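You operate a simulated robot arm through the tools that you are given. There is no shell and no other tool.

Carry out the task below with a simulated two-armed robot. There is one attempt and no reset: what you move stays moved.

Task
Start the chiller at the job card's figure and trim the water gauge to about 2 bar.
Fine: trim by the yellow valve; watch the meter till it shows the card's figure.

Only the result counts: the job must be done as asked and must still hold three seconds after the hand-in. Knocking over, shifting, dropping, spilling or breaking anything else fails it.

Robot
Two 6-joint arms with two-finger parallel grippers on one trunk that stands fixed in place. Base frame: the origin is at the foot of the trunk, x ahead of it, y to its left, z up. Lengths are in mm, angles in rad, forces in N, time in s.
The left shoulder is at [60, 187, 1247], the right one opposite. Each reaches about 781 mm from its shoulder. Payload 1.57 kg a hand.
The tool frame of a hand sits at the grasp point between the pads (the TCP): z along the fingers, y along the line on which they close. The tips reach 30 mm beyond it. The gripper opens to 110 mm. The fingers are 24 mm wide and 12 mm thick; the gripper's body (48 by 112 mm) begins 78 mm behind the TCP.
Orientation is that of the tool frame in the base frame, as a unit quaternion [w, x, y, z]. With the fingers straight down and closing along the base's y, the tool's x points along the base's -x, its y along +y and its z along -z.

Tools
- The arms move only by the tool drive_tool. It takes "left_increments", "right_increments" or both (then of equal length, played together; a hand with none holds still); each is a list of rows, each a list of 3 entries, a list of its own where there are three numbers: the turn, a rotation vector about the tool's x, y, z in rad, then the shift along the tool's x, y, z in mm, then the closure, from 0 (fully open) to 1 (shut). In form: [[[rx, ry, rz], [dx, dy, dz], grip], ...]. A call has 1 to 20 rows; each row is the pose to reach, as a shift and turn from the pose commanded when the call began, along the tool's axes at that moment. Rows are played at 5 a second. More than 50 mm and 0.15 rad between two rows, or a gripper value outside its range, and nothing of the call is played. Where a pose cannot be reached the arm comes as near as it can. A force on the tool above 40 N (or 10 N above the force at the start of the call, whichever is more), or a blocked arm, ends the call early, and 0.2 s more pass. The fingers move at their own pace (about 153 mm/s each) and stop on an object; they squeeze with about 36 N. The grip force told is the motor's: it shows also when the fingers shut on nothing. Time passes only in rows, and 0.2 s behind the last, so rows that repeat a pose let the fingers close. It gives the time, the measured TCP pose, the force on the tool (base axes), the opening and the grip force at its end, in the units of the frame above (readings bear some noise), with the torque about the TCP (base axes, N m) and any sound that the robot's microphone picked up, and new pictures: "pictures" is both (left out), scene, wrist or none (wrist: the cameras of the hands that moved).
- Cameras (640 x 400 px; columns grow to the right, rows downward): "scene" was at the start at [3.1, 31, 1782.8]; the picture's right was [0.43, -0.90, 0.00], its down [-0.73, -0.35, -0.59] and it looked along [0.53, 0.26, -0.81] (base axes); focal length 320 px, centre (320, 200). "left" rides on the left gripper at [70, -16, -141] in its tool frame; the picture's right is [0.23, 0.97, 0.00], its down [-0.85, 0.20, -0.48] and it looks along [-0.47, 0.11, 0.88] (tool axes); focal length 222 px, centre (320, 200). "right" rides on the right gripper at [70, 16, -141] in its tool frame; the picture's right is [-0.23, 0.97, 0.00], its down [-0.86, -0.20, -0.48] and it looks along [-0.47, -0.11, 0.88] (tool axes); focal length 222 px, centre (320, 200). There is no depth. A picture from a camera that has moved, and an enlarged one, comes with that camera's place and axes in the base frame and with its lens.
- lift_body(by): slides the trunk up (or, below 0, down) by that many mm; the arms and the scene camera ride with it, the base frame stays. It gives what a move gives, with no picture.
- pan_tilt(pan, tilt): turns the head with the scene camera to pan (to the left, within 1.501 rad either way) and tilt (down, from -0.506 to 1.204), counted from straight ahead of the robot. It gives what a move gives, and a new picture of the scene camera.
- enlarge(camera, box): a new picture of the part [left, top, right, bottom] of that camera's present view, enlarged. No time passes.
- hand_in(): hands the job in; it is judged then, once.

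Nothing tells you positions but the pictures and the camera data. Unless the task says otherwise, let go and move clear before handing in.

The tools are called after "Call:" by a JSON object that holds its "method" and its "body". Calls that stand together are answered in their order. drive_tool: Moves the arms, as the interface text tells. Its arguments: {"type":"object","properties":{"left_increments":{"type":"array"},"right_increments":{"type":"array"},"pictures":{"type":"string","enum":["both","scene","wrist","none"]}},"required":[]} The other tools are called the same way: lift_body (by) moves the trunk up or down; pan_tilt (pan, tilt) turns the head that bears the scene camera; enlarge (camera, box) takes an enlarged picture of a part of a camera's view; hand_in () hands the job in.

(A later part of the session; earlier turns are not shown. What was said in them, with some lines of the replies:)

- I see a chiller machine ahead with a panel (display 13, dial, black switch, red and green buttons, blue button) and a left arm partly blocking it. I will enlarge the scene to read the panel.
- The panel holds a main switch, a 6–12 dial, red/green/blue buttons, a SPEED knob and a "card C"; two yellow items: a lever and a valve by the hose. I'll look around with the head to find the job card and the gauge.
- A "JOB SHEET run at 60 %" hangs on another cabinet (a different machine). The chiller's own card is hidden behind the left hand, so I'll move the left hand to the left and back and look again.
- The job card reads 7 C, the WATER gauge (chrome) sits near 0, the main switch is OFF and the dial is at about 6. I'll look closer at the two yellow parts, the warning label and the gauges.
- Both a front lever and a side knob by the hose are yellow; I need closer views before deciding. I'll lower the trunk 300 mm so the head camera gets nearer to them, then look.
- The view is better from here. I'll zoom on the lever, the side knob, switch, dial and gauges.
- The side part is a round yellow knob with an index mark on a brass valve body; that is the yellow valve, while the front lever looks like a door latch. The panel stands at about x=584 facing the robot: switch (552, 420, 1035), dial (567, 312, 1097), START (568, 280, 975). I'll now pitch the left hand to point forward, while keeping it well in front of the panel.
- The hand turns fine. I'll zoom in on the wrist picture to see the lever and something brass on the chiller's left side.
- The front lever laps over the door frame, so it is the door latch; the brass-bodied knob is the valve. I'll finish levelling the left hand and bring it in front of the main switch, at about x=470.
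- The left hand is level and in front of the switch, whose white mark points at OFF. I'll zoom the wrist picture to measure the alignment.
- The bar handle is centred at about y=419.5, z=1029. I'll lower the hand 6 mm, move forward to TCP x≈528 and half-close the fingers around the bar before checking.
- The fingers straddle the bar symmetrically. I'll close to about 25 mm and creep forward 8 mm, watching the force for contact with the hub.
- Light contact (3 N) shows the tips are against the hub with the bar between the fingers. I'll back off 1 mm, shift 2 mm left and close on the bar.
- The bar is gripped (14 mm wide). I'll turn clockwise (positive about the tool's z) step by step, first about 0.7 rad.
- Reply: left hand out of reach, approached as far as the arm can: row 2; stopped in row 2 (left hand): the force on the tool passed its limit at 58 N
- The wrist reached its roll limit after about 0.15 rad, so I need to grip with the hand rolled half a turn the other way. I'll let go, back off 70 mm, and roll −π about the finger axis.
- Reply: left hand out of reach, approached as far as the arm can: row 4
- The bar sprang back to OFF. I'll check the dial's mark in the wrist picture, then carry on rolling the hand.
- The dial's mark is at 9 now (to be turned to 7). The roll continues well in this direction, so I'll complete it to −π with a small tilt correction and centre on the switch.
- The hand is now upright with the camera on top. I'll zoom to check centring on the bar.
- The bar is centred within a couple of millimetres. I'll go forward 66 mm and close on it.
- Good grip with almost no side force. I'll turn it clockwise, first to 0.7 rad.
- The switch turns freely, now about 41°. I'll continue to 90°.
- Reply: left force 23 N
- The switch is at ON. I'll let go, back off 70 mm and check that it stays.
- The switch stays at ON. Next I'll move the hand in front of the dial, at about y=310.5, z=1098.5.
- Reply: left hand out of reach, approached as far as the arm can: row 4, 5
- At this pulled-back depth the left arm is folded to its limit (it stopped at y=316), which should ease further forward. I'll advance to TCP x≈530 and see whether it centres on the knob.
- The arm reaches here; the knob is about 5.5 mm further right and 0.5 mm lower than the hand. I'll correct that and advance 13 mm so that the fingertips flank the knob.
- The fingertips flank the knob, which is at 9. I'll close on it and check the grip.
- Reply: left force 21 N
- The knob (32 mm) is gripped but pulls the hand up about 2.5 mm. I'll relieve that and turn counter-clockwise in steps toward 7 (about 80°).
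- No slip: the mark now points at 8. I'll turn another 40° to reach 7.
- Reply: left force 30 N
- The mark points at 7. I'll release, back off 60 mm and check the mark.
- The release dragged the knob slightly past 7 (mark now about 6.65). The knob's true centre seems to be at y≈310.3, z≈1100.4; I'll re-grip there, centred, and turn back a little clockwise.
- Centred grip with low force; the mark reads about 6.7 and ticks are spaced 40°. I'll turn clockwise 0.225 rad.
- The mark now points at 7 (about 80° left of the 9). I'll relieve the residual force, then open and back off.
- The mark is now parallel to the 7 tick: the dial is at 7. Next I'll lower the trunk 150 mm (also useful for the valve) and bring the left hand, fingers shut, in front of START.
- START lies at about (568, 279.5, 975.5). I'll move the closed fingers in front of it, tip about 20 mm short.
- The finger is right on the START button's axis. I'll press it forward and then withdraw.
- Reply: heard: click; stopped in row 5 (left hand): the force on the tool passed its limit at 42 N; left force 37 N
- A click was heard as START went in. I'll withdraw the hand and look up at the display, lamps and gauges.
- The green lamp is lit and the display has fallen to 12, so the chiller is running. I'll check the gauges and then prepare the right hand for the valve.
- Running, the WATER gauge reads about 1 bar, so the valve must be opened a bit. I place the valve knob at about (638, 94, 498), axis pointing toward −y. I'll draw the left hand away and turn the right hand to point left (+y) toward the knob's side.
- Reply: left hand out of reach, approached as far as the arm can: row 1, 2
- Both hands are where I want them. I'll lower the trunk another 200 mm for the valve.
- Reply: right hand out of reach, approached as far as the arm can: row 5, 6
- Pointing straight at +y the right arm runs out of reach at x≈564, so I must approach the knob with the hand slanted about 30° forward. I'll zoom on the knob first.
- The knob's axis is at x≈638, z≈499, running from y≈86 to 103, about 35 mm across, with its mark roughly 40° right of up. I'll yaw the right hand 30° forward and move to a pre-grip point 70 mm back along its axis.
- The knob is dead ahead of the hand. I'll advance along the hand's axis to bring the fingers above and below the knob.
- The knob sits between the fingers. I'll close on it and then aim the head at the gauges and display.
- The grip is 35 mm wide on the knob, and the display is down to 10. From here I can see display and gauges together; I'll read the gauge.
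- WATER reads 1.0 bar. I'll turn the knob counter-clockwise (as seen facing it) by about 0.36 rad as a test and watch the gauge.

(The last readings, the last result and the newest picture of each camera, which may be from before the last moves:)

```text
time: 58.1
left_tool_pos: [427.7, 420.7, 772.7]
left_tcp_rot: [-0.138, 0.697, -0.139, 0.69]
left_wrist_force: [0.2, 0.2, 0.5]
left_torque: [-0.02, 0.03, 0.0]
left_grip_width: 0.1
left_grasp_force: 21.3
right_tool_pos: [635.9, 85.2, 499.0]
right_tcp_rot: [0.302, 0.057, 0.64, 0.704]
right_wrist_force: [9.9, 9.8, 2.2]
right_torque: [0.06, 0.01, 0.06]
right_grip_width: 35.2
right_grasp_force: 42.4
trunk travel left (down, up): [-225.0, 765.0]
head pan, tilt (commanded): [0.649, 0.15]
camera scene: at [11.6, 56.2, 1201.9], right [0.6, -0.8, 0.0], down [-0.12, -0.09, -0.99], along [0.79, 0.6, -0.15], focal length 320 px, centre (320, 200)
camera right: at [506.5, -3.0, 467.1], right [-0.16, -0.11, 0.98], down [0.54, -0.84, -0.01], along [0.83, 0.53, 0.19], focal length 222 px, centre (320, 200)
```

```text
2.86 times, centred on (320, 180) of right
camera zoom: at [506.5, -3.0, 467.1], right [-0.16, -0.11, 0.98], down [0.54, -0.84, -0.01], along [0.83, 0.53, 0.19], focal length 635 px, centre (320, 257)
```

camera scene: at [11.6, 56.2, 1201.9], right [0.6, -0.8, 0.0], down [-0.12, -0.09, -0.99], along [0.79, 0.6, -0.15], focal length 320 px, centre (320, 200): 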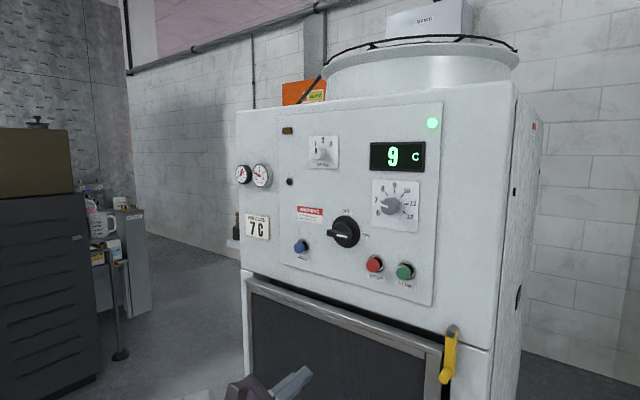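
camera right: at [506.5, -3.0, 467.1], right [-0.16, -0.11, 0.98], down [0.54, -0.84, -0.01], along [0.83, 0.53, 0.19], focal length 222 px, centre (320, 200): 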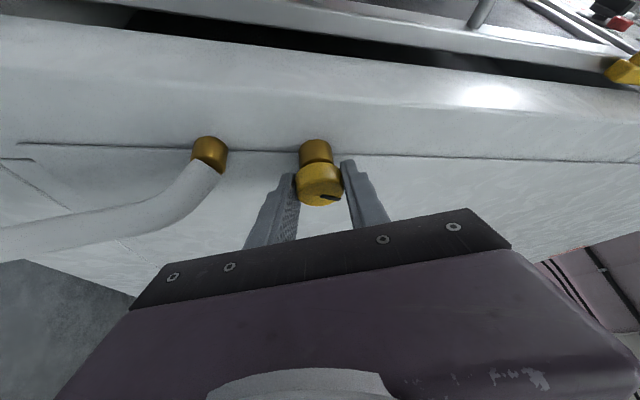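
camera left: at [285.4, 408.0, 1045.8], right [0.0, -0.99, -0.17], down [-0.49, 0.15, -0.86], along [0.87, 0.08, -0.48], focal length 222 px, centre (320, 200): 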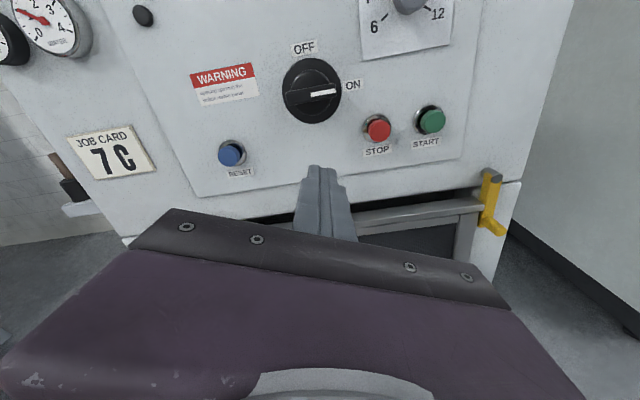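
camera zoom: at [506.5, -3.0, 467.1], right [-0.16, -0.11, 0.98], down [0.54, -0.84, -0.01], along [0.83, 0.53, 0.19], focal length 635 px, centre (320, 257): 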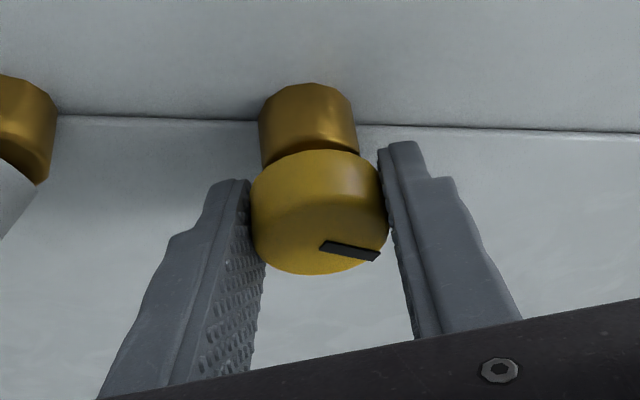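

The gauge fell to about 0.8, so this is the right valve and clockwise raises it. I'll turn clockwise 1.2 rad in steps.

Call:
{"method": "drive_tool", "body": {"right_increments": [[[0.06, 0, 0.104], [0, 0, 0], 1.0], [[0.12, 0, 0.208], [0, 0, 0], 1.0], [[0.18, 0, 0.312], [0, 0, 0], 1.0], [[0.24, 0, 0.416], [0, 0, 0], 1.0], [[0.3, 0, 0.52], [0, 0, 0], 1.0], [[0.36, 0, 0.624], [0, 0, 0], 1.0], [[0.36, 0, 0.624], [0, 0, 0], 1.0]], "pictures": "both"}}

Call:
{"method": "enlarge", "body": {"camera": "scene", "box": [230, 155, 280, 195]}}

Call:
{"method": "enlarge", "body": {"camera": "right", "box": [250, 110, 390, 250]}}

```text
time: 59.7
left_tool_pos: [427.1, 421.0, 775.1]
left_tcp_rot: [-0.138, 0.696, -0.14, 0.691]
left_wrist_force: [-0.4, -0.2, -1.3]
left_torque: [0.0, -0.01, 0.02]
left_grip_width: 0.0
left_grasp_force: 21.1
right_tool_pos: [636.2, 85.2, 501.5]
right_tcp_rot: [0.058, 0.303, 0.704, 0.64]
right_wrist_force: [5.6, 6.8, 9.3]
right_torque: [0.11, -0.06, 0.45]
right_grip_width: 35.0
right_grasp_force: 42.7
trunk travel left (down, up): [-225.0, 765.0]
head pan, tilt (commanded): [0.649, 0.15]
camera scene: at [10.1, 55.8, 1202.1], right [0.6, -0.8, 0.0], down [-0.12, -0.09, -0.99], along [0.79, 0.6, -0.15], focal length 320 px, centre (320, 200)
camera right: at [517.8, -3.2, 562.0], right [0.53, -0.11, 0.84], down [0.4, -0.84, -0.36], along [0.75, 0.53, -0.4], focal length 222 px, centre (320, 200)
```

scene: 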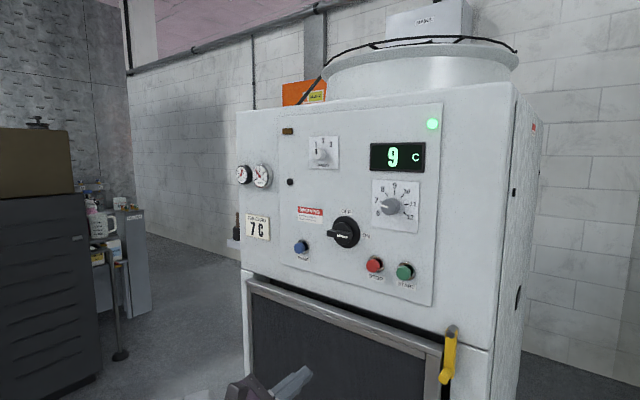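
right: 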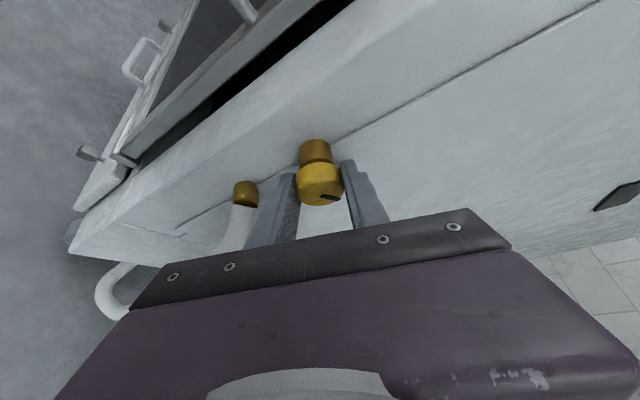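

```text
10.00 times, centred on (255, 175) of scene
camera zoom: at [10.1, 55.8, 1202.1], right [0.6, -0.8, 0.0], down [-0.12, -0.09, -0.99], along [0.79, 0.6, -0.15], focal length 3202 px, centre (970, 450)
```

zoom: 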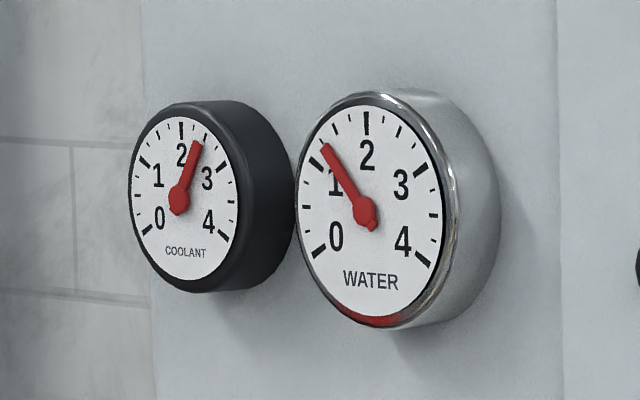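

```text
2.86 times, centred on (320, 180) of right
camera zoom: at [517.8, -3.2, 562.0], right [0.53, -0.11, 0.84], down [0.4, -0.84, -0.36], along [0.75, 0.53, -0.4], focal length 635 px, centre (320, 257)
```

zoom: 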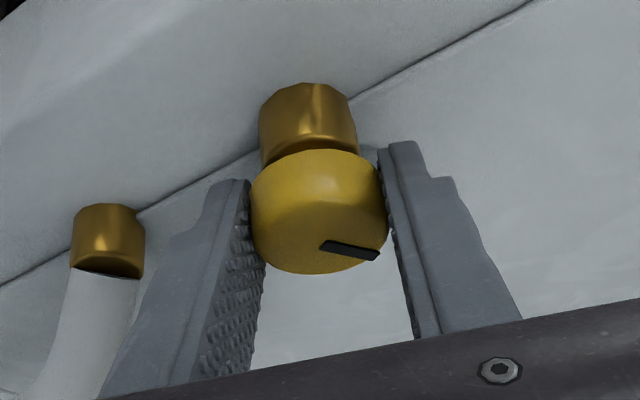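

About 1.3 bar now, so roughly 0.75 bar per radian. I'll turn another 0.48 rad.

Call:
{"method": "drive_tool", "body": {"right_increments": [[[0.06, 0, 0.104], [0, 0, 0], 1.0], [[0.12, 0, 0.208], [0, 0, 0], 1.0], [[0.18, 0, 0.312], [0, 0, 0], 1.0], [[0.24, 0, 0.416], [0, 0, 0], 1.0], [[0.24, 0, 0.416], [0, 0, 0], 1.0]], "pictures": "both"}}

Call:
{"method": "enlarge", "body": {"camera": "scene", "box": [230, 155, 280, 195]}}

Call:
{"method": "enlarge", "body": {"camera": "right", "box": [250, 110, 390, 250]}}

```text
time: 60.9
left_tool_pos: [426.7, 420.7, 773.7]
left_tcp_rot: [-0.137, 0.696, -0.139, 0.691]
left_wrist_force: [0.0, -1.0, -0.5]
left_torque: [-0.03, -0.02, 0.0]
left_grip_width: 0.0
left_grasp_force: 21.4
right_tool_pos: [637.4, 85.6, 502.1]
right_tcp_rot: [-0.111, 0.446, 0.696, 0.551]
right_wrist_force: [18.3, 12.9, 23.8]
right_torque: [0.19, -0.11, 0.37]
right_grip_width: 35.0
right_grasp_force: 41.9
trunk travel left (down, up): [-225.0, 765.0]
head pan, tilt (commanded): [0.649, 0.15]
camera scene: at [9.3, 56.0, 1202.2], right [0.6, -0.8, 0.0], down [-0.12, -0.09, -0.99], along [0.79, 0.6, -0.15], focal length 320 px, centre (320, 200)
camera right: at [560.0, -3.4, 610.1], right [0.85, -0.12, 0.51], down [0.18, -0.84, -0.51], along [0.49, 0.53, -0.7], focal length 222 px, centre (320, 200)
```

scene: 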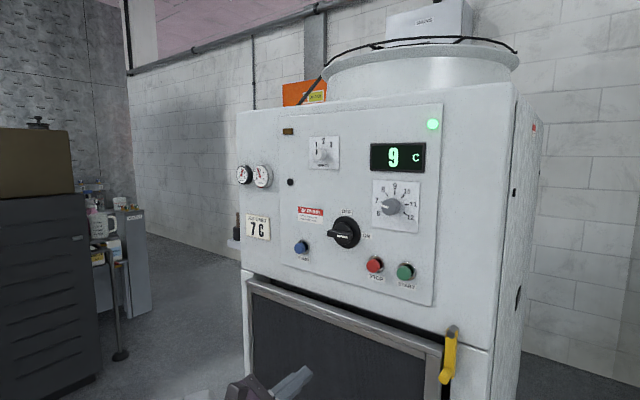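
right: 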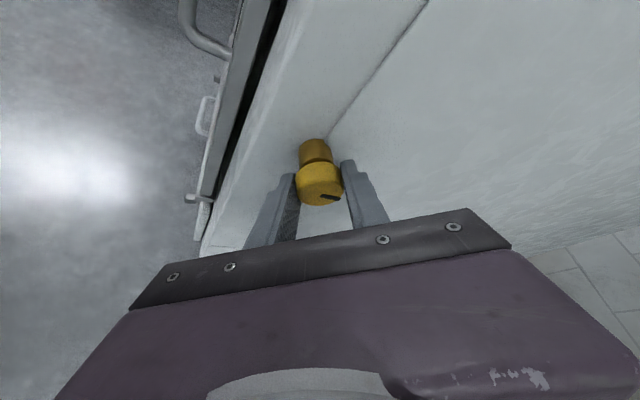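

```text
10.00 times, centred on (255, 175) of scene
camera zoom: at [9.3, 56.0, 1202.2], right [0.6, -0.8, 0.0], down [-0.12, -0.09, -0.99], along [0.79, 0.6, -0.15], focal length 3202 px, centre (970, 450)
```

zoom: 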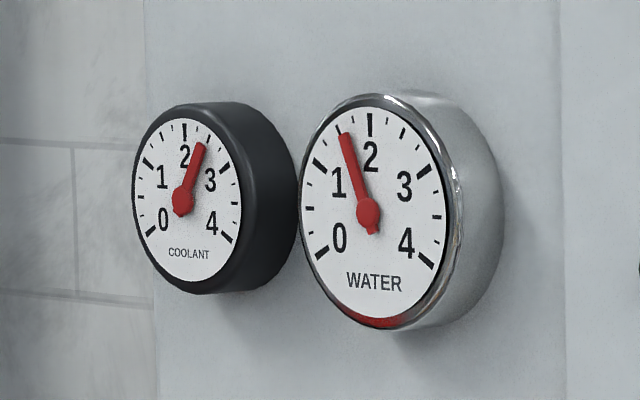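

```text
2.86 times, centred on (320, 180) of right
camera zoom: at [560.0, -3.4, 610.1], right [0.85, -0.12, 0.51], down [0.18, -0.84, -0.51], along [0.49, 0.53, -0.7], focal length 635 px, centre (320, 257)
```

zoom: 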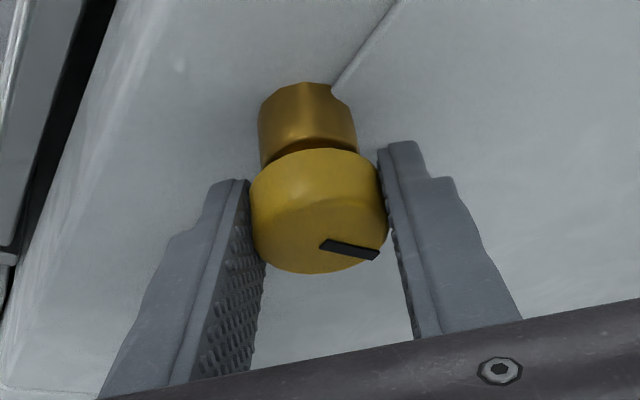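

About 1.67 bar now. The arm nears its limit and side force has built up, so I'll relieve that force before letting go and re-gripping.

Call:
{"method": "drive_tool", "body": {"right_increments": [[[0, 0, 0], [0.5, 2, 0.3], 1.0], [[0, 0, 0], [1.0, 3.5, 0.6], 1.0], [[0, 0, 0], [1.0, 3.5, 0.6], 1.0]], "pictures": "none"}}

```text
time: 61.7
left_tool_pos: [426.4, 419.6, 774.4]
left_tcp_rot: [-0.138, 0.696, -0.141, 0.691]
left_wrist_force: [0.1, 0.0, 0.2]
left_torque: [-0.02, 0.01, 0.02]
left_grip_width: 0.1
left_grasp_force: 21.0
right_tool_pos: [638.5, 84.9, 502.8]
right_tcp_rot: [-0.111, 0.446, 0.698, 0.549]
right_wrist_force: [0.9, 0.0, 15.2]
right_torque: [0.44, -0.06, 0.01]
right_grip_width: 35.1
right_grasp_force: 42.1
trunk travel left (down, up): [-225.0, 765.0]
head pan, tilt (commanded): [0.649, 0.15]
```

Most of it is gone; I'll take out the remaining 15 N in z, then open.

Call:
{"method": "drive_tool", "body": {"right_increments": [[[0, 0, 0], [1.3, 1.3, -0.7], 1.0], [[0, 0, 0], [1.3, 1.3, -0.7], 1.0]], "pictures": "none"}}

```text
time: 62.3
left_tool_pos: [427.6, 419.4, 772.9]
left_tcp_rot: [-0.139, 0.696, -0.14, 0.69]
left_wrist_force: [-0.1, 0.0, -0.5]
left_torque: [0.02, 0.0, 0.01]
left_grip_width: 0.2
left_grasp_force: 20.9
right_tool_pos: [637.6, 85.8, 502.8]
right_tcp_rot: [-0.112, 0.446, 0.699, 0.548]
right_wrist_force: [-7.1, -5.0, 2.2]
right_torque: [0.41, 0.02, -0.1]
right_grip_width: 35.0
right_grasp_force: 41.8
trunk travel left (down, up): [-225.0, 765.0]
head pan, tilt (commanded): [0.649, 0.15]
```

Forces are small now. I'll open the fingers and swing the hand back around the knob by 1.08 rad.

Call:
{"method": "drive_tool", "body": {"right_increments": [[[0, 0, 0], [0, 0, 0], 0.6], [[0, 0, 0], [0, 0, 0], 0.5], [[-0.06, 0, -0.104], [-0.3, -0.2, 0], 0.5], [[-0.12, 0, -0.208], [-0.6, -0.4, 0], 0.5], [[-0.18, 0, -0.312], [-0.9, -0.5, 0.1], 0.5], [[-0.24, 0, -0.416], [-1.2, -0.7, 0.1], 0.5], [[-0.3, 0, -0.52], [-1.5, -0.9, 0.2], 0.5], [[-0.36, 0, -0.624], [-1.8, -1, 0.2], 0.5], [[-0.42, 0, -0.728], [-2.1, -1.2, 0.3], 0.5], [[-0.48, 0, -0.832], [-2.1, -1.2, 0.3], 0.5], [[-0.54, 0, -0.936], [-2.1, -1.2, 0.3], 0.5], [[-0.54, 0, -0.936], [-2.1, -1.2, 0.3], 0.5]], "pictures": "both"}}

Call:
{"method": "enlarge", "body": {"camera": "scene", "box": [230, 155, 280, 195]}}

Call:
{"method": "enlarge", "body": {"camera": "right", "box": [250, 110, 390, 250]}}

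```text
time: 64.9
left_tool_pos: [428.5, 420.4, 773.2]
left_tcp_rot: [-0.138, 0.696, -0.14, 0.69]
left_wrist_force: [0.4, -0.4, -0.8]
left_torque: [0.0, 0.01, 0.01]
left_grip_width: 0.1
left_grasp_force: 21.1
right_tool_pos: [639.1, 84.8, 503.0]
right_tcp_rot: [0.263, 0.1, 0.656, 0.7]
right_wrist_force: [0.3, -0.4, -0.1]
right_torque: [-0.01, -0.01, -0.02]
right_grip_width: 54.9
right_grasp_force: 0.2
trunk travel left (down, up): [-225.0, 765.0]
head pan, tilt (commanded): [0.649, 0.15]
camera scene: at [10.9, 55.3, 1202.0], right [0.6, -0.8, 0.0], down [-0.12, -0.09, -0.99], along [0.79, 0.6, -0.15], focal length 320 px, centre (320, 200)
camera right: at [506.5, -3.5, 486.0], right [-0.04, -0.11, 0.99], down [0.53, -0.84, -0.07], along [0.84, 0.53, 0.1], focal length 222 px, centre (320, 200)
```

scene: 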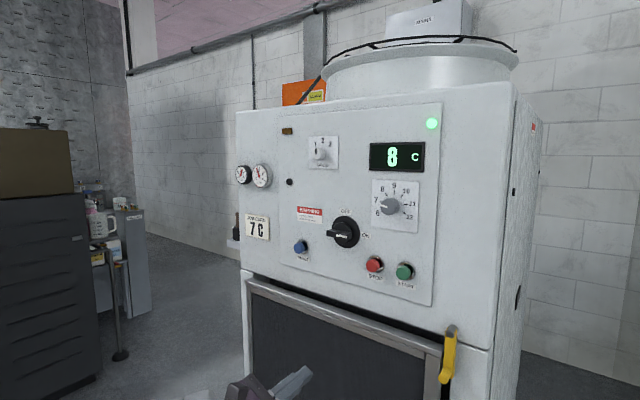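
right: 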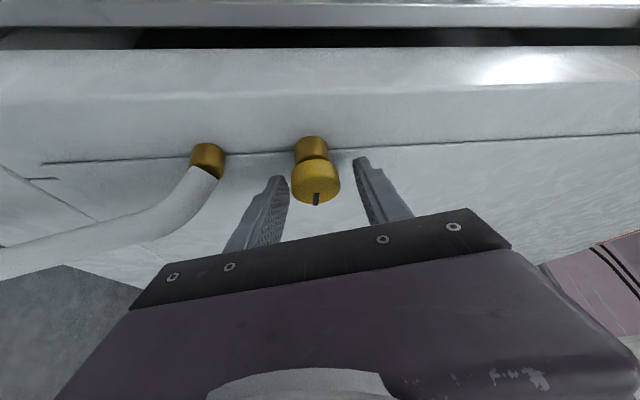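

```text
10.00 times, centred on (255, 175) of scene
camera zoom: at [10.9, 55.3, 1202.0], right [0.6, -0.8, 0.0], down [-0.12, -0.09, -0.99], along [0.79, 0.6, -0.15], focal length 3202 px, centre (970, 450)
```

zoom: 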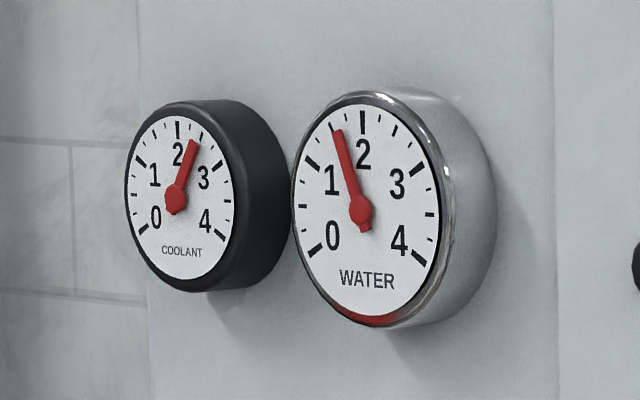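

```text
2.86 times, centred on (320, 180) of right
camera zoom: at [506.5, -3.5, 486.0], right [-0.04, -0.11, 0.99], down [0.53, -0.84, -0.07], along [0.84, 0.53, 0.1], focal length 635 px, centre (320, 257)
```

zoom: 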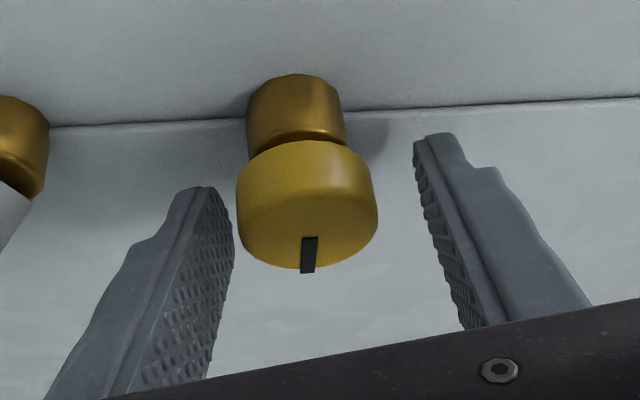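

The gauge held at about 1.67. The knob lies about 3.5 mm below the hand's centre, so I'll correct, close, and turn +0.36 rad.

Call:
{"method": "drive_tool", "body": {"right_increments": [[[0, 0, 0], [0, -3.5, 0], 0.5], [[0, 0, 0], [0, -3.5, 0], 1.0], [[0, 0, 0], [0, -3.5, 0], 1.0], [[0.0, 0, 0.0], [0, -3.5, 0], 1.0], [[0.06, 0, 0.104], [0, -3.5, 0], 1.0], [[0.12, 0, 0.208], [0, -3.5, 0], 1.0], [[0.18, 0, 0.312], [0, -3.5, 0], 1.0], [[0.18, 0, 0.312], [0, -3.5, 0], 1.0]], "pictures": "both"}}

Call:
{"method": "enlarge", "body": {"camera": "scene", "box": [230, 155, 280, 195]}}

Call:
{"method": "enlarge", "body": {"camera": "right", "box": [250, 110, 390, 250]}}

```text
time: 66.7
left_tool_pos: [427.2, 420.2, 775.6]
left_tcp_rot: [-0.138, 0.696, -0.14, 0.691]
left_wrist_force: [0.3, -0.6, 0.0]
left_torque: [0.0, 0.0, -0.06]
left_grip_width: 0.0
left_grasp_force: 21.1
right_tool_pos: [639.3, 84.8, 500.9]
right_tcp_rot: [0.143, 0.224, 0.693, 0.671]
right_wrist_force: [-1.8, -1.0, 8.9]
right_torque: [0.07, -0.01, 0.17]
right_grip_width: 34.8
right_grasp_force: 42.3
trunk travel left (down, up): [-225.0, 765.0]
head pan, tilt (commanded): [0.649, 0.15]
camera scene: at [9.3, 55.1, 1202.1], right [0.6, -0.8, 0.0], down [-0.12, -0.09, -0.99], along [0.79, 0.6, -0.15], focal length 320 px, centre (320, 200)
camera right: at [509.8, -3.4, 531.0], right [0.31, -0.11, 0.94], down [0.47, -0.84, -0.26], along [0.82, 0.53, -0.21], focal length 222 px, centre (320, 200)
```

scene: 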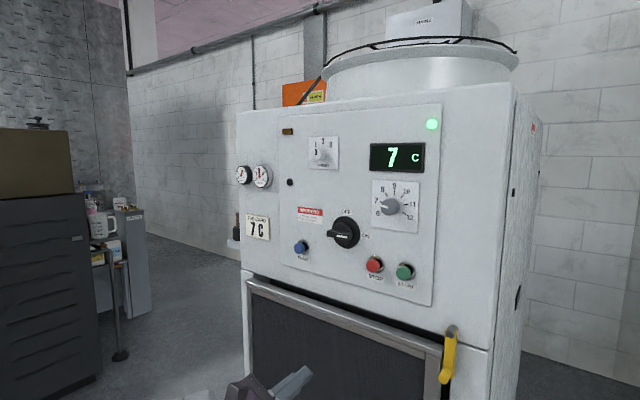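
right: 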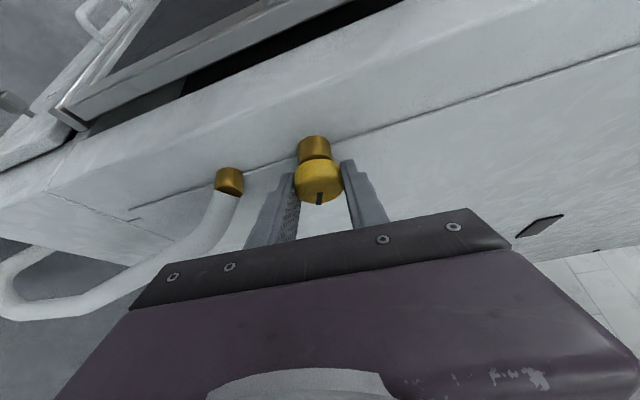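

```text
10.00 times, centred on (255, 175) of scene
camera zoom: at [9.3, 55.1, 1202.1], right [0.6, -0.8, 0.0], down [-0.12, -0.09, -0.99], along [0.79, 0.6, -0.15], focal length 3202 px, centre (970, 450)
```

zoom: 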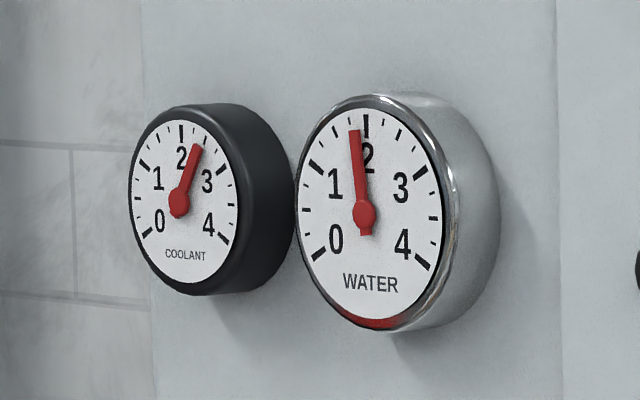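

```text
2.86 times, centred on (320, 180) of right
camera zoom: at [509.8, -3.4, 531.0], right [0.31, -0.11, 0.94], down [0.47, -0.84, -0.26], along [0.82, 0.53, -0.21], focal length 635 px, centre (320, 257)
```

zoom: 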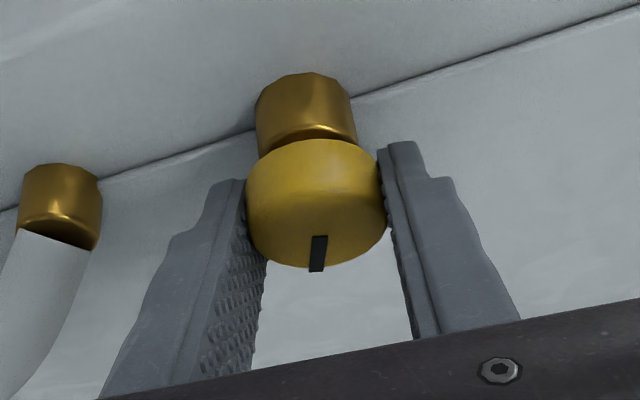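

The display shows 7 C and the gauge is near 1.87. I'll add about 0.17 rad.

Call:
{"method": "drive_tool", "body": {"right_increments": [[[0.045, 0, 0.078], [0, 0.5, 0], 1.0], [[0.085, 0, 0.147], [0, 1, 0], 1.0], [[0.085, 0, 0.147], [0, 1, 0], 1.0], [[0.085, 0, 0.147], [0, 1, 0], 1.0]], "pictures": "none"}}

Call:
{"method": "enlarge", "body": {"camera": "scene", "box": [230, 155, 280, 195]}}

```text
time: 67.7
left_tool_pos: [426.0, 419.2, 775.1]
left_tcp_rot: [-0.139, 0.696, -0.14, 0.691]
left_wrist_force: [-0.2, 0.2, 0.3]
left_torque: [-0.02, -0.02, 0.03]
left_grip_width: 0.2
left_grasp_force: 21.4
right_tool_pos: [640.0, 84.8, 500.8]
right_tcp_rot: [0.083, 0.28, 0.703, 0.649]
right_wrist_force: [-2.2, -0.6, 7.3]
right_torque: [0.35, -0.06, -0.33]
right_grip_width: 34.4
right_grasp_force: 42.3
trunk travel left (down, up): [-225.0, 765.0]
head pan, tilt (commanded): [0.649, 0.15]
```

```text
10.00 times, centred on (255, 175) of scene
camera zoom: at [9.6, 55.1, 1202.0], right [0.6, -0.8, 0.0], down [-0.12, -0.09, -0.99], along [0.79, 0.6, -0.15], focal length 3202 px, centre (970, 450)
```

zoom: 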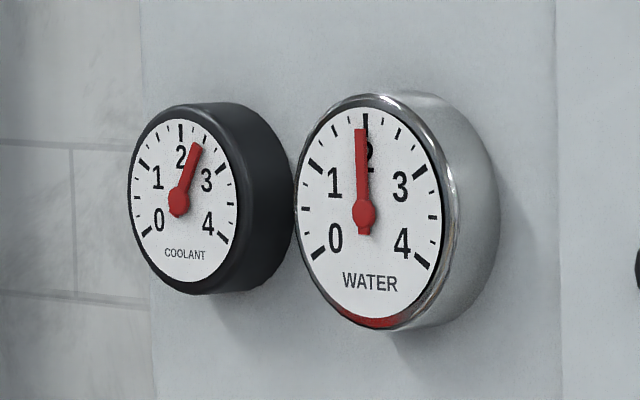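

The needle now lies on 2 bar. I'll relieve the small residual force, open the fingers gently and re-read before withdrawing.

Call:
{"method": "drive_tool", "body": {"right_increments": [[[0, 0, 0], [0.2, 0.9, -0.1], 1.0], [[0, 0, 0], [0.2, 0.9, -0.1], 0.66], [[0, 0, 0], [0.2, 0.9, -0.1], 0.5], [[0, 0, 0], [0.2, 0.9, -0.1], 0.5]], "pictures": "both"}}

Call:
{"method": "enlarge", "body": {"camera": "scene", "box": [230, 155, 280, 195]}}

Call:
{"method": "enlarge", "body": {"camera": "right", "box": [250, 110, 390, 250]}}

```text
time: 68.7
left_tool_pos: [426.5, 419.9, 773.6]
left_tcp_rot: [-0.138, 0.697, -0.14, 0.69]
left_wrist_force: [0.5, 0.0, -0.1]
left_torque: [-0.01, 0.0, 0.0]
left_grip_width: 0.0
left_grasp_force: 21.4
right_tool_pos: [640.4, 85.7, 501.4]
right_tcp_rot: [0.083, 0.28, 0.702, 0.65]
right_wrist_force: [0.1, 0.1, 0.4]
right_torque: [-0.01, 0.01, 0.01]
right_grip_width: 55.1
right_grasp_force: 0.0
trunk travel left (down, up): [-225.0, 765.0]
head pan, tilt (commanded): [0.649, 0.15]
camera scene: at [10.9, 55.3, 1202.0], right [0.6, -0.8, 0.0], down [-0.12, -0.09, -0.99], along [0.79, 0.6, -0.15], focal length 320 px, centre (320, 200)
camera right: at [517.6, -3.4, 552.8], right [0.47, -0.11, 0.88], down [0.42, -0.84, -0.33], along [0.78, 0.53, -0.35], focal length 222 px, centre (320, 200)
```

scene: 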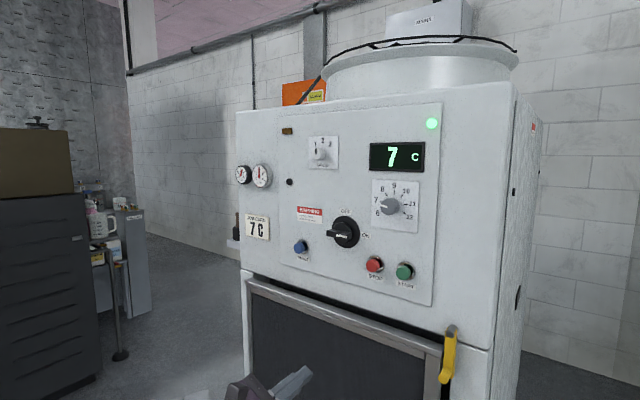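
right: 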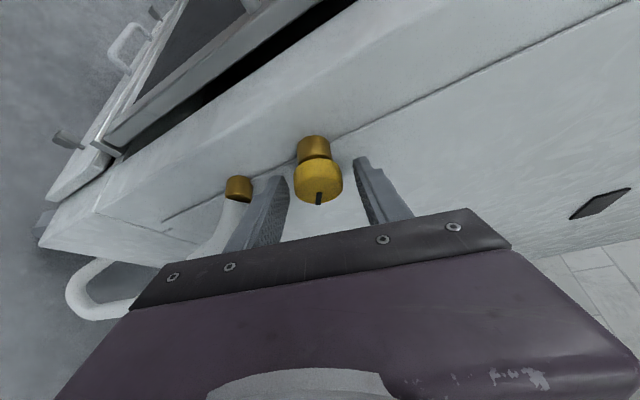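

```text
10.00 times, centred on (255, 175) of scene
camera zoom: at [10.9, 55.3, 1202.0], right [0.6, -0.8, 0.0], down [-0.12, -0.09, -0.99], along [0.79, 0.6, -0.15], focal length 3202 px, centre (970, 450)
```

zoom: 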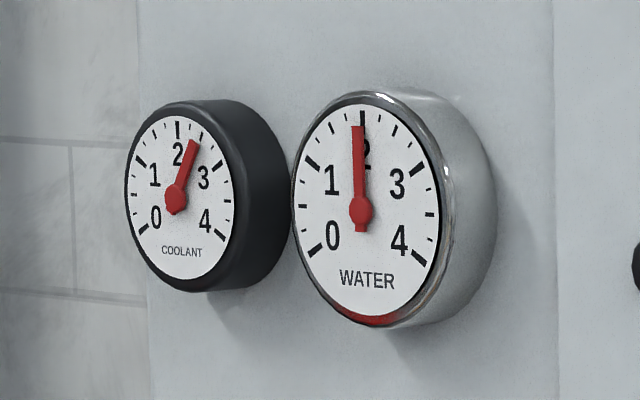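

```text
2.86 times, centred on (320, 180) of right
camera zoom: at [517.6, -3.4, 552.8], right [0.47, -0.11, 0.88], down [0.42, -0.84, -0.33], along [0.78, 0.53, -0.35], focal length 635 px, centre (320, 257)
```

zoom: 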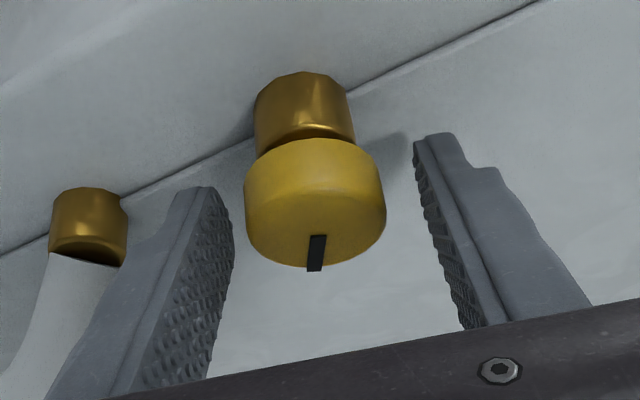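

It holds at 2.0 bar with the display at 7. I'll withdraw the right hand straight back along its axis.

Call:
{"method": "drive_tool", "body": {"right_increments": [[[0, 0, 0], [0, -1, -25], 0.5], [[0, 0, 0], [0, -1, -60], 0.5], [[0, 0, 0], [0, -1, -100], 0.5]], "pictures": "both"}}

Call:
{"method": "enlarge", "body": {"camera": "scene", "box": [230, 155, 280, 195]}}

Call:
{"method": "enlarge", "body": {"camera": "scene", "box": [270, 100, 460, 300]}}

```text
time: 69.5
left_tool_pos: [427.8, 420.2, 774.5]
left_tcp_rot: [-0.139, 0.696, -0.14, 0.69]
left_wrist_force: [0.1, -0.1, 0.5]
left_torque: [0.0, -0.02, -0.01]
left_grip_width: 0.0
left_grasp_force: 21.0
right_tool_pos: [590.8, -3.9, 514.9]
right_tcp_rot: [0.082, 0.279, 0.703, 0.649]
right_wrist_force: [-1.2, -0.1, -0.7]
right_torque: [-0.01, -0.01, -0.01]
right_grip_width: 55.0
right_grasp_force: 0.0
trunk travel left (down, up): [-225.0, 765.0]
head pan, tilt (commanded): [0.649, 0.15]
camera scene: at [10.7, 55.2, 1202.0], right [0.6, -0.8, 0.0], down [-0.12, -0.09, -0.99], along [0.79, 0.6, -0.15], focal length 320 px, centre (320, 200)
camera right: at [469.3, -91.2, 566.8], right [0.47, -0.11, 0.88], down [0.42, -0.84, -0.33], along [0.78, 0.53, -0.35], focal length 222 px, centre (320, 200)
```

scene: 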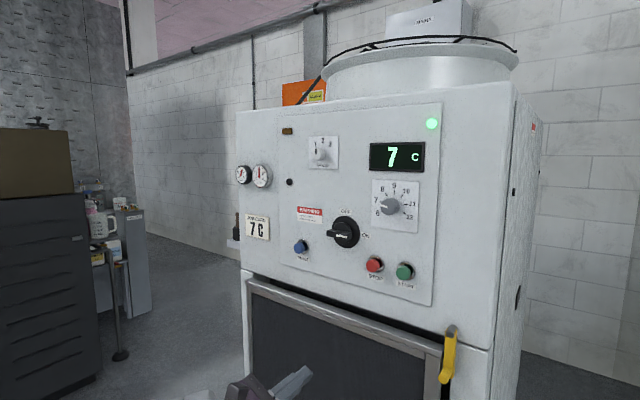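
right: 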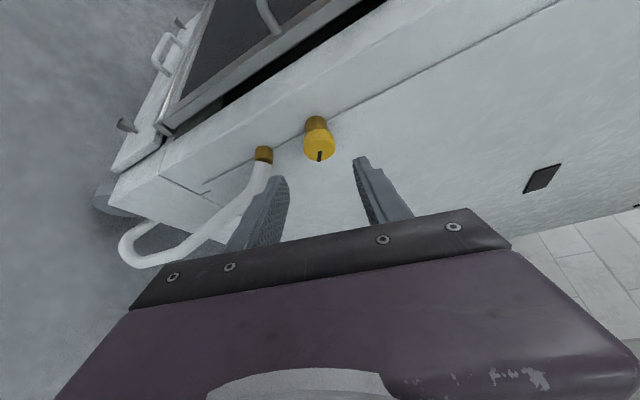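

```text
10.00 times, centred on (255, 175) of scene
camera zoom: at [10.7, 55.2, 1202.0], right [0.6, -0.8, 0.0], down [-0.12, -0.09, -0.99], along [0.79, 0.6, -0.15], focal length 3202 px, centre (970, 450)
```

zoom: 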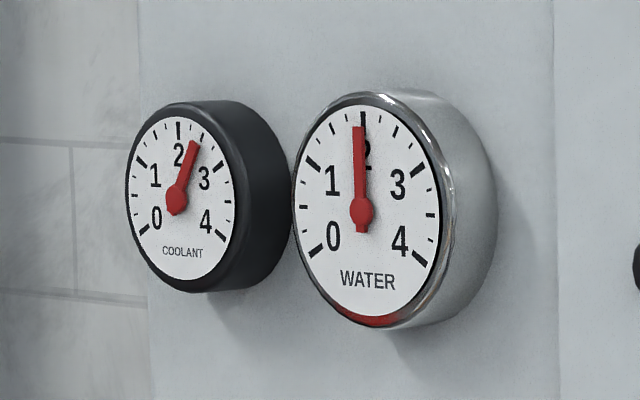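

```text
2.00 times, centred on (365, 200) of scene
camera zoom: at [10.7, 55.2, 1202.0], right [0.6, -0.8, 0.0], down [-0.12, -0.09, -0.99], along [0.79, 0.6, -0.15], focal length 640 px, centre (230, 200)
```

zoom: 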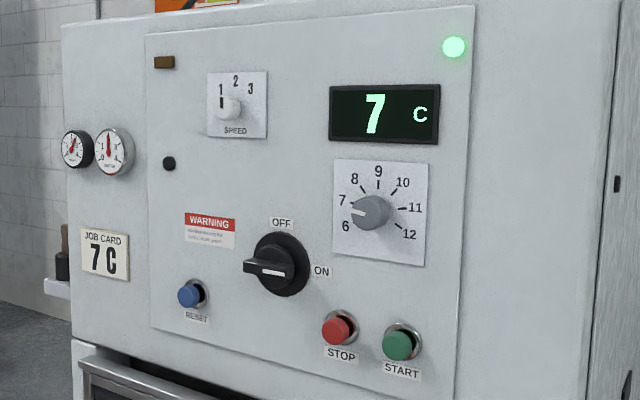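

All is as wanted: running lamp lit, 7 C, 2 bar, dial on 7. I'll wait a few seconds with the hands clear to be sure it holds.

Call:
{"method": "drive_tool", "body": {"right_increments": [[[0, 0, 0], [0, 0, -20], 0.5], [[0, 0, 0], [0, 0, -20], 0.5], [[0, 0, 0], [0, 0, -20], 0.5], [[0, 0, 0], [0, 0, -20], 0.5], [[0, 0, 0], [0, 0, -20], 0.5], [[0, 0, 0], [0, 0, -20], 0.5], [[0, 0, 0], [0, 0, -20], 0.5], [[0, 0, 0], [0, 0, -20], 0.5], [[0, 0, 0], [0, 0, -20], 0.5], [[0, 0, 0], [0, 0, -20], 0.5], [[0, 0, 0], [0, 0, -20], 0.5], [[0, 0, 0], [0, 0, -20], 0.5], [[0, 0, 0], [0, 0, -20], 0.5], [[0, 0, 0], [0, 0, -20], 0.5], [[0, 0, 0], [0, 0, -20], 0.5], [[0, 0, 0], [0, 0, -20], 0.5], [[0, 0, 0], [0, 0, -20], 0.5], [[0, 0, 0], [0, 0, -20], 0.5], [[0, 0, 0], [0, 0, -20], 0.5], [[0, 0, 0], [0, 0, -20], 0.5]], "pictures": "scene"}}

Call:
{"method": "enlarge", "body": {"camera": "scene", "box": [230, 155, 280, 195]}}

Call:
{"method": "enlarge", "body": {"camera": "scene", "box": [360, 100, 450, 240]}}

```text
time: 73.7
left_tool_pos: [428.2, 419.8, 774.3]
left_tcp_rot: [-0.137, 0.697, -0.14, 0.69]
left_wrist_force: [-0.3, 0.2, 0.5]
left_torque: [-0.06, -0.02, 0.03]
left_grip_width: 0.0
left_grasp_force: 21.1
right_tool_pos: [581.0, -19.9, 517.1]
right_tcp_rot: [0.084, 0.28, 0.702, 0.649]
right_wrist_force: [0.4, -0.1, -0.1]
right_torque: [-0.02, -0.01, 0.0]
right_grip_width: 54.8
right_grasp_force: 0.0
trunk travel left (down, up): [-225.0, 765.0]
head pan, tilt (commanded): [0.649, 0.15]
camera scene: at [10.9, 55.3, 1202.0], right [0.6, -0.8, 0.0], down [-0.12, -0.09, -0.99], along [0.79, 0.6, -0.15], focal length 320 px, centre (320, 200)
```

scene: 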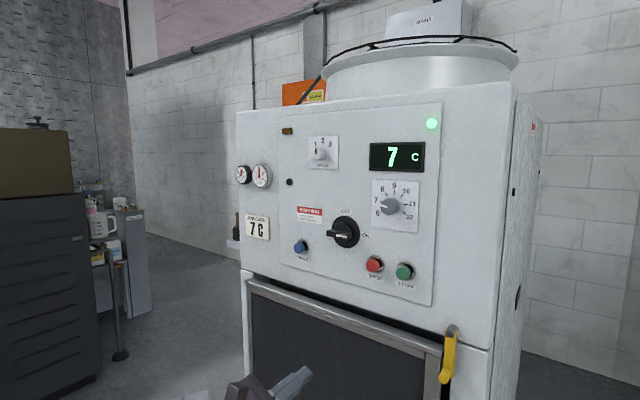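

```text
10.00 times, centred on (255, 175) of scene
camera zoom: at [10.9, 55.3, 1202.0], right [0.6, -0.8, 0.0], down [-0.12, -0.09, -0.99], along [0.79, 0.6, -0.15], focal length 3202 px, centre (970, 450)
```

zoom: 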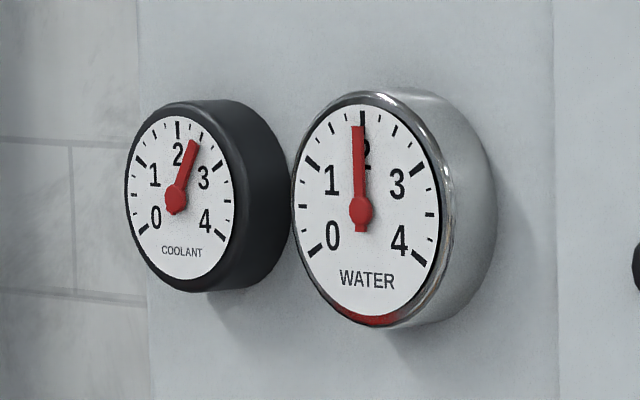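

```text
2.86 times, centred on (405, 170) of scene
camera zoom: at [10.9, 55.3, 1202.0], right [0.6, -0.8, 0.0], down [-0.12, -0.09, -0.99], along [0.79, 0.6, -0.15], focal length 915 px, centre (77, 286)
```

zoom: 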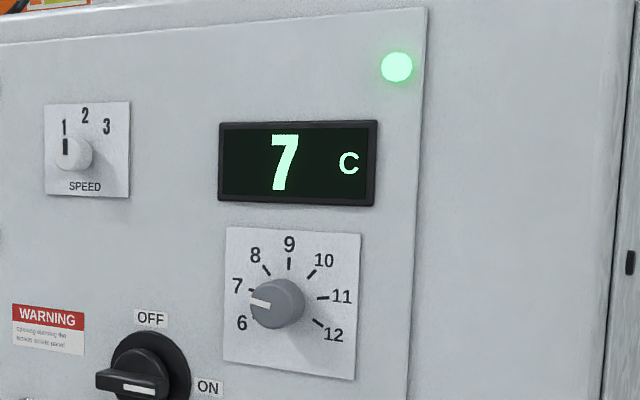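

The chiller is running with the green lamp lit, the display steady at 7 C to match the card, and the WATER gauge steady at 2 bar. Both hands are clear of the machine, so I hand the job in.

Call:
{"method": "hand_in", "body": {}}

```text
The job is handed in.
```

The chiller is running at 7 °C, the job card's figure, and the water gauge reads 2 bar. I handed the job in after watching both hold steady for about four seconds with the hands clear.

- **Start-up:** I turned the main switch to ON, set the dial to 7 and pressed START. The green lamp came on and the display fell from 13 to 7.
- **Trim:** I used the yellow knob by the hose on the chiller's right side. Turning it moved the water gauge directly. I left the yellow lever on the front alone, as it looks like the door latch.
- **Left as found:** I did not touch the STOP, RESET or SPEED controls.

The hand-in gave no verdict, so I can't confirm how it was judged.
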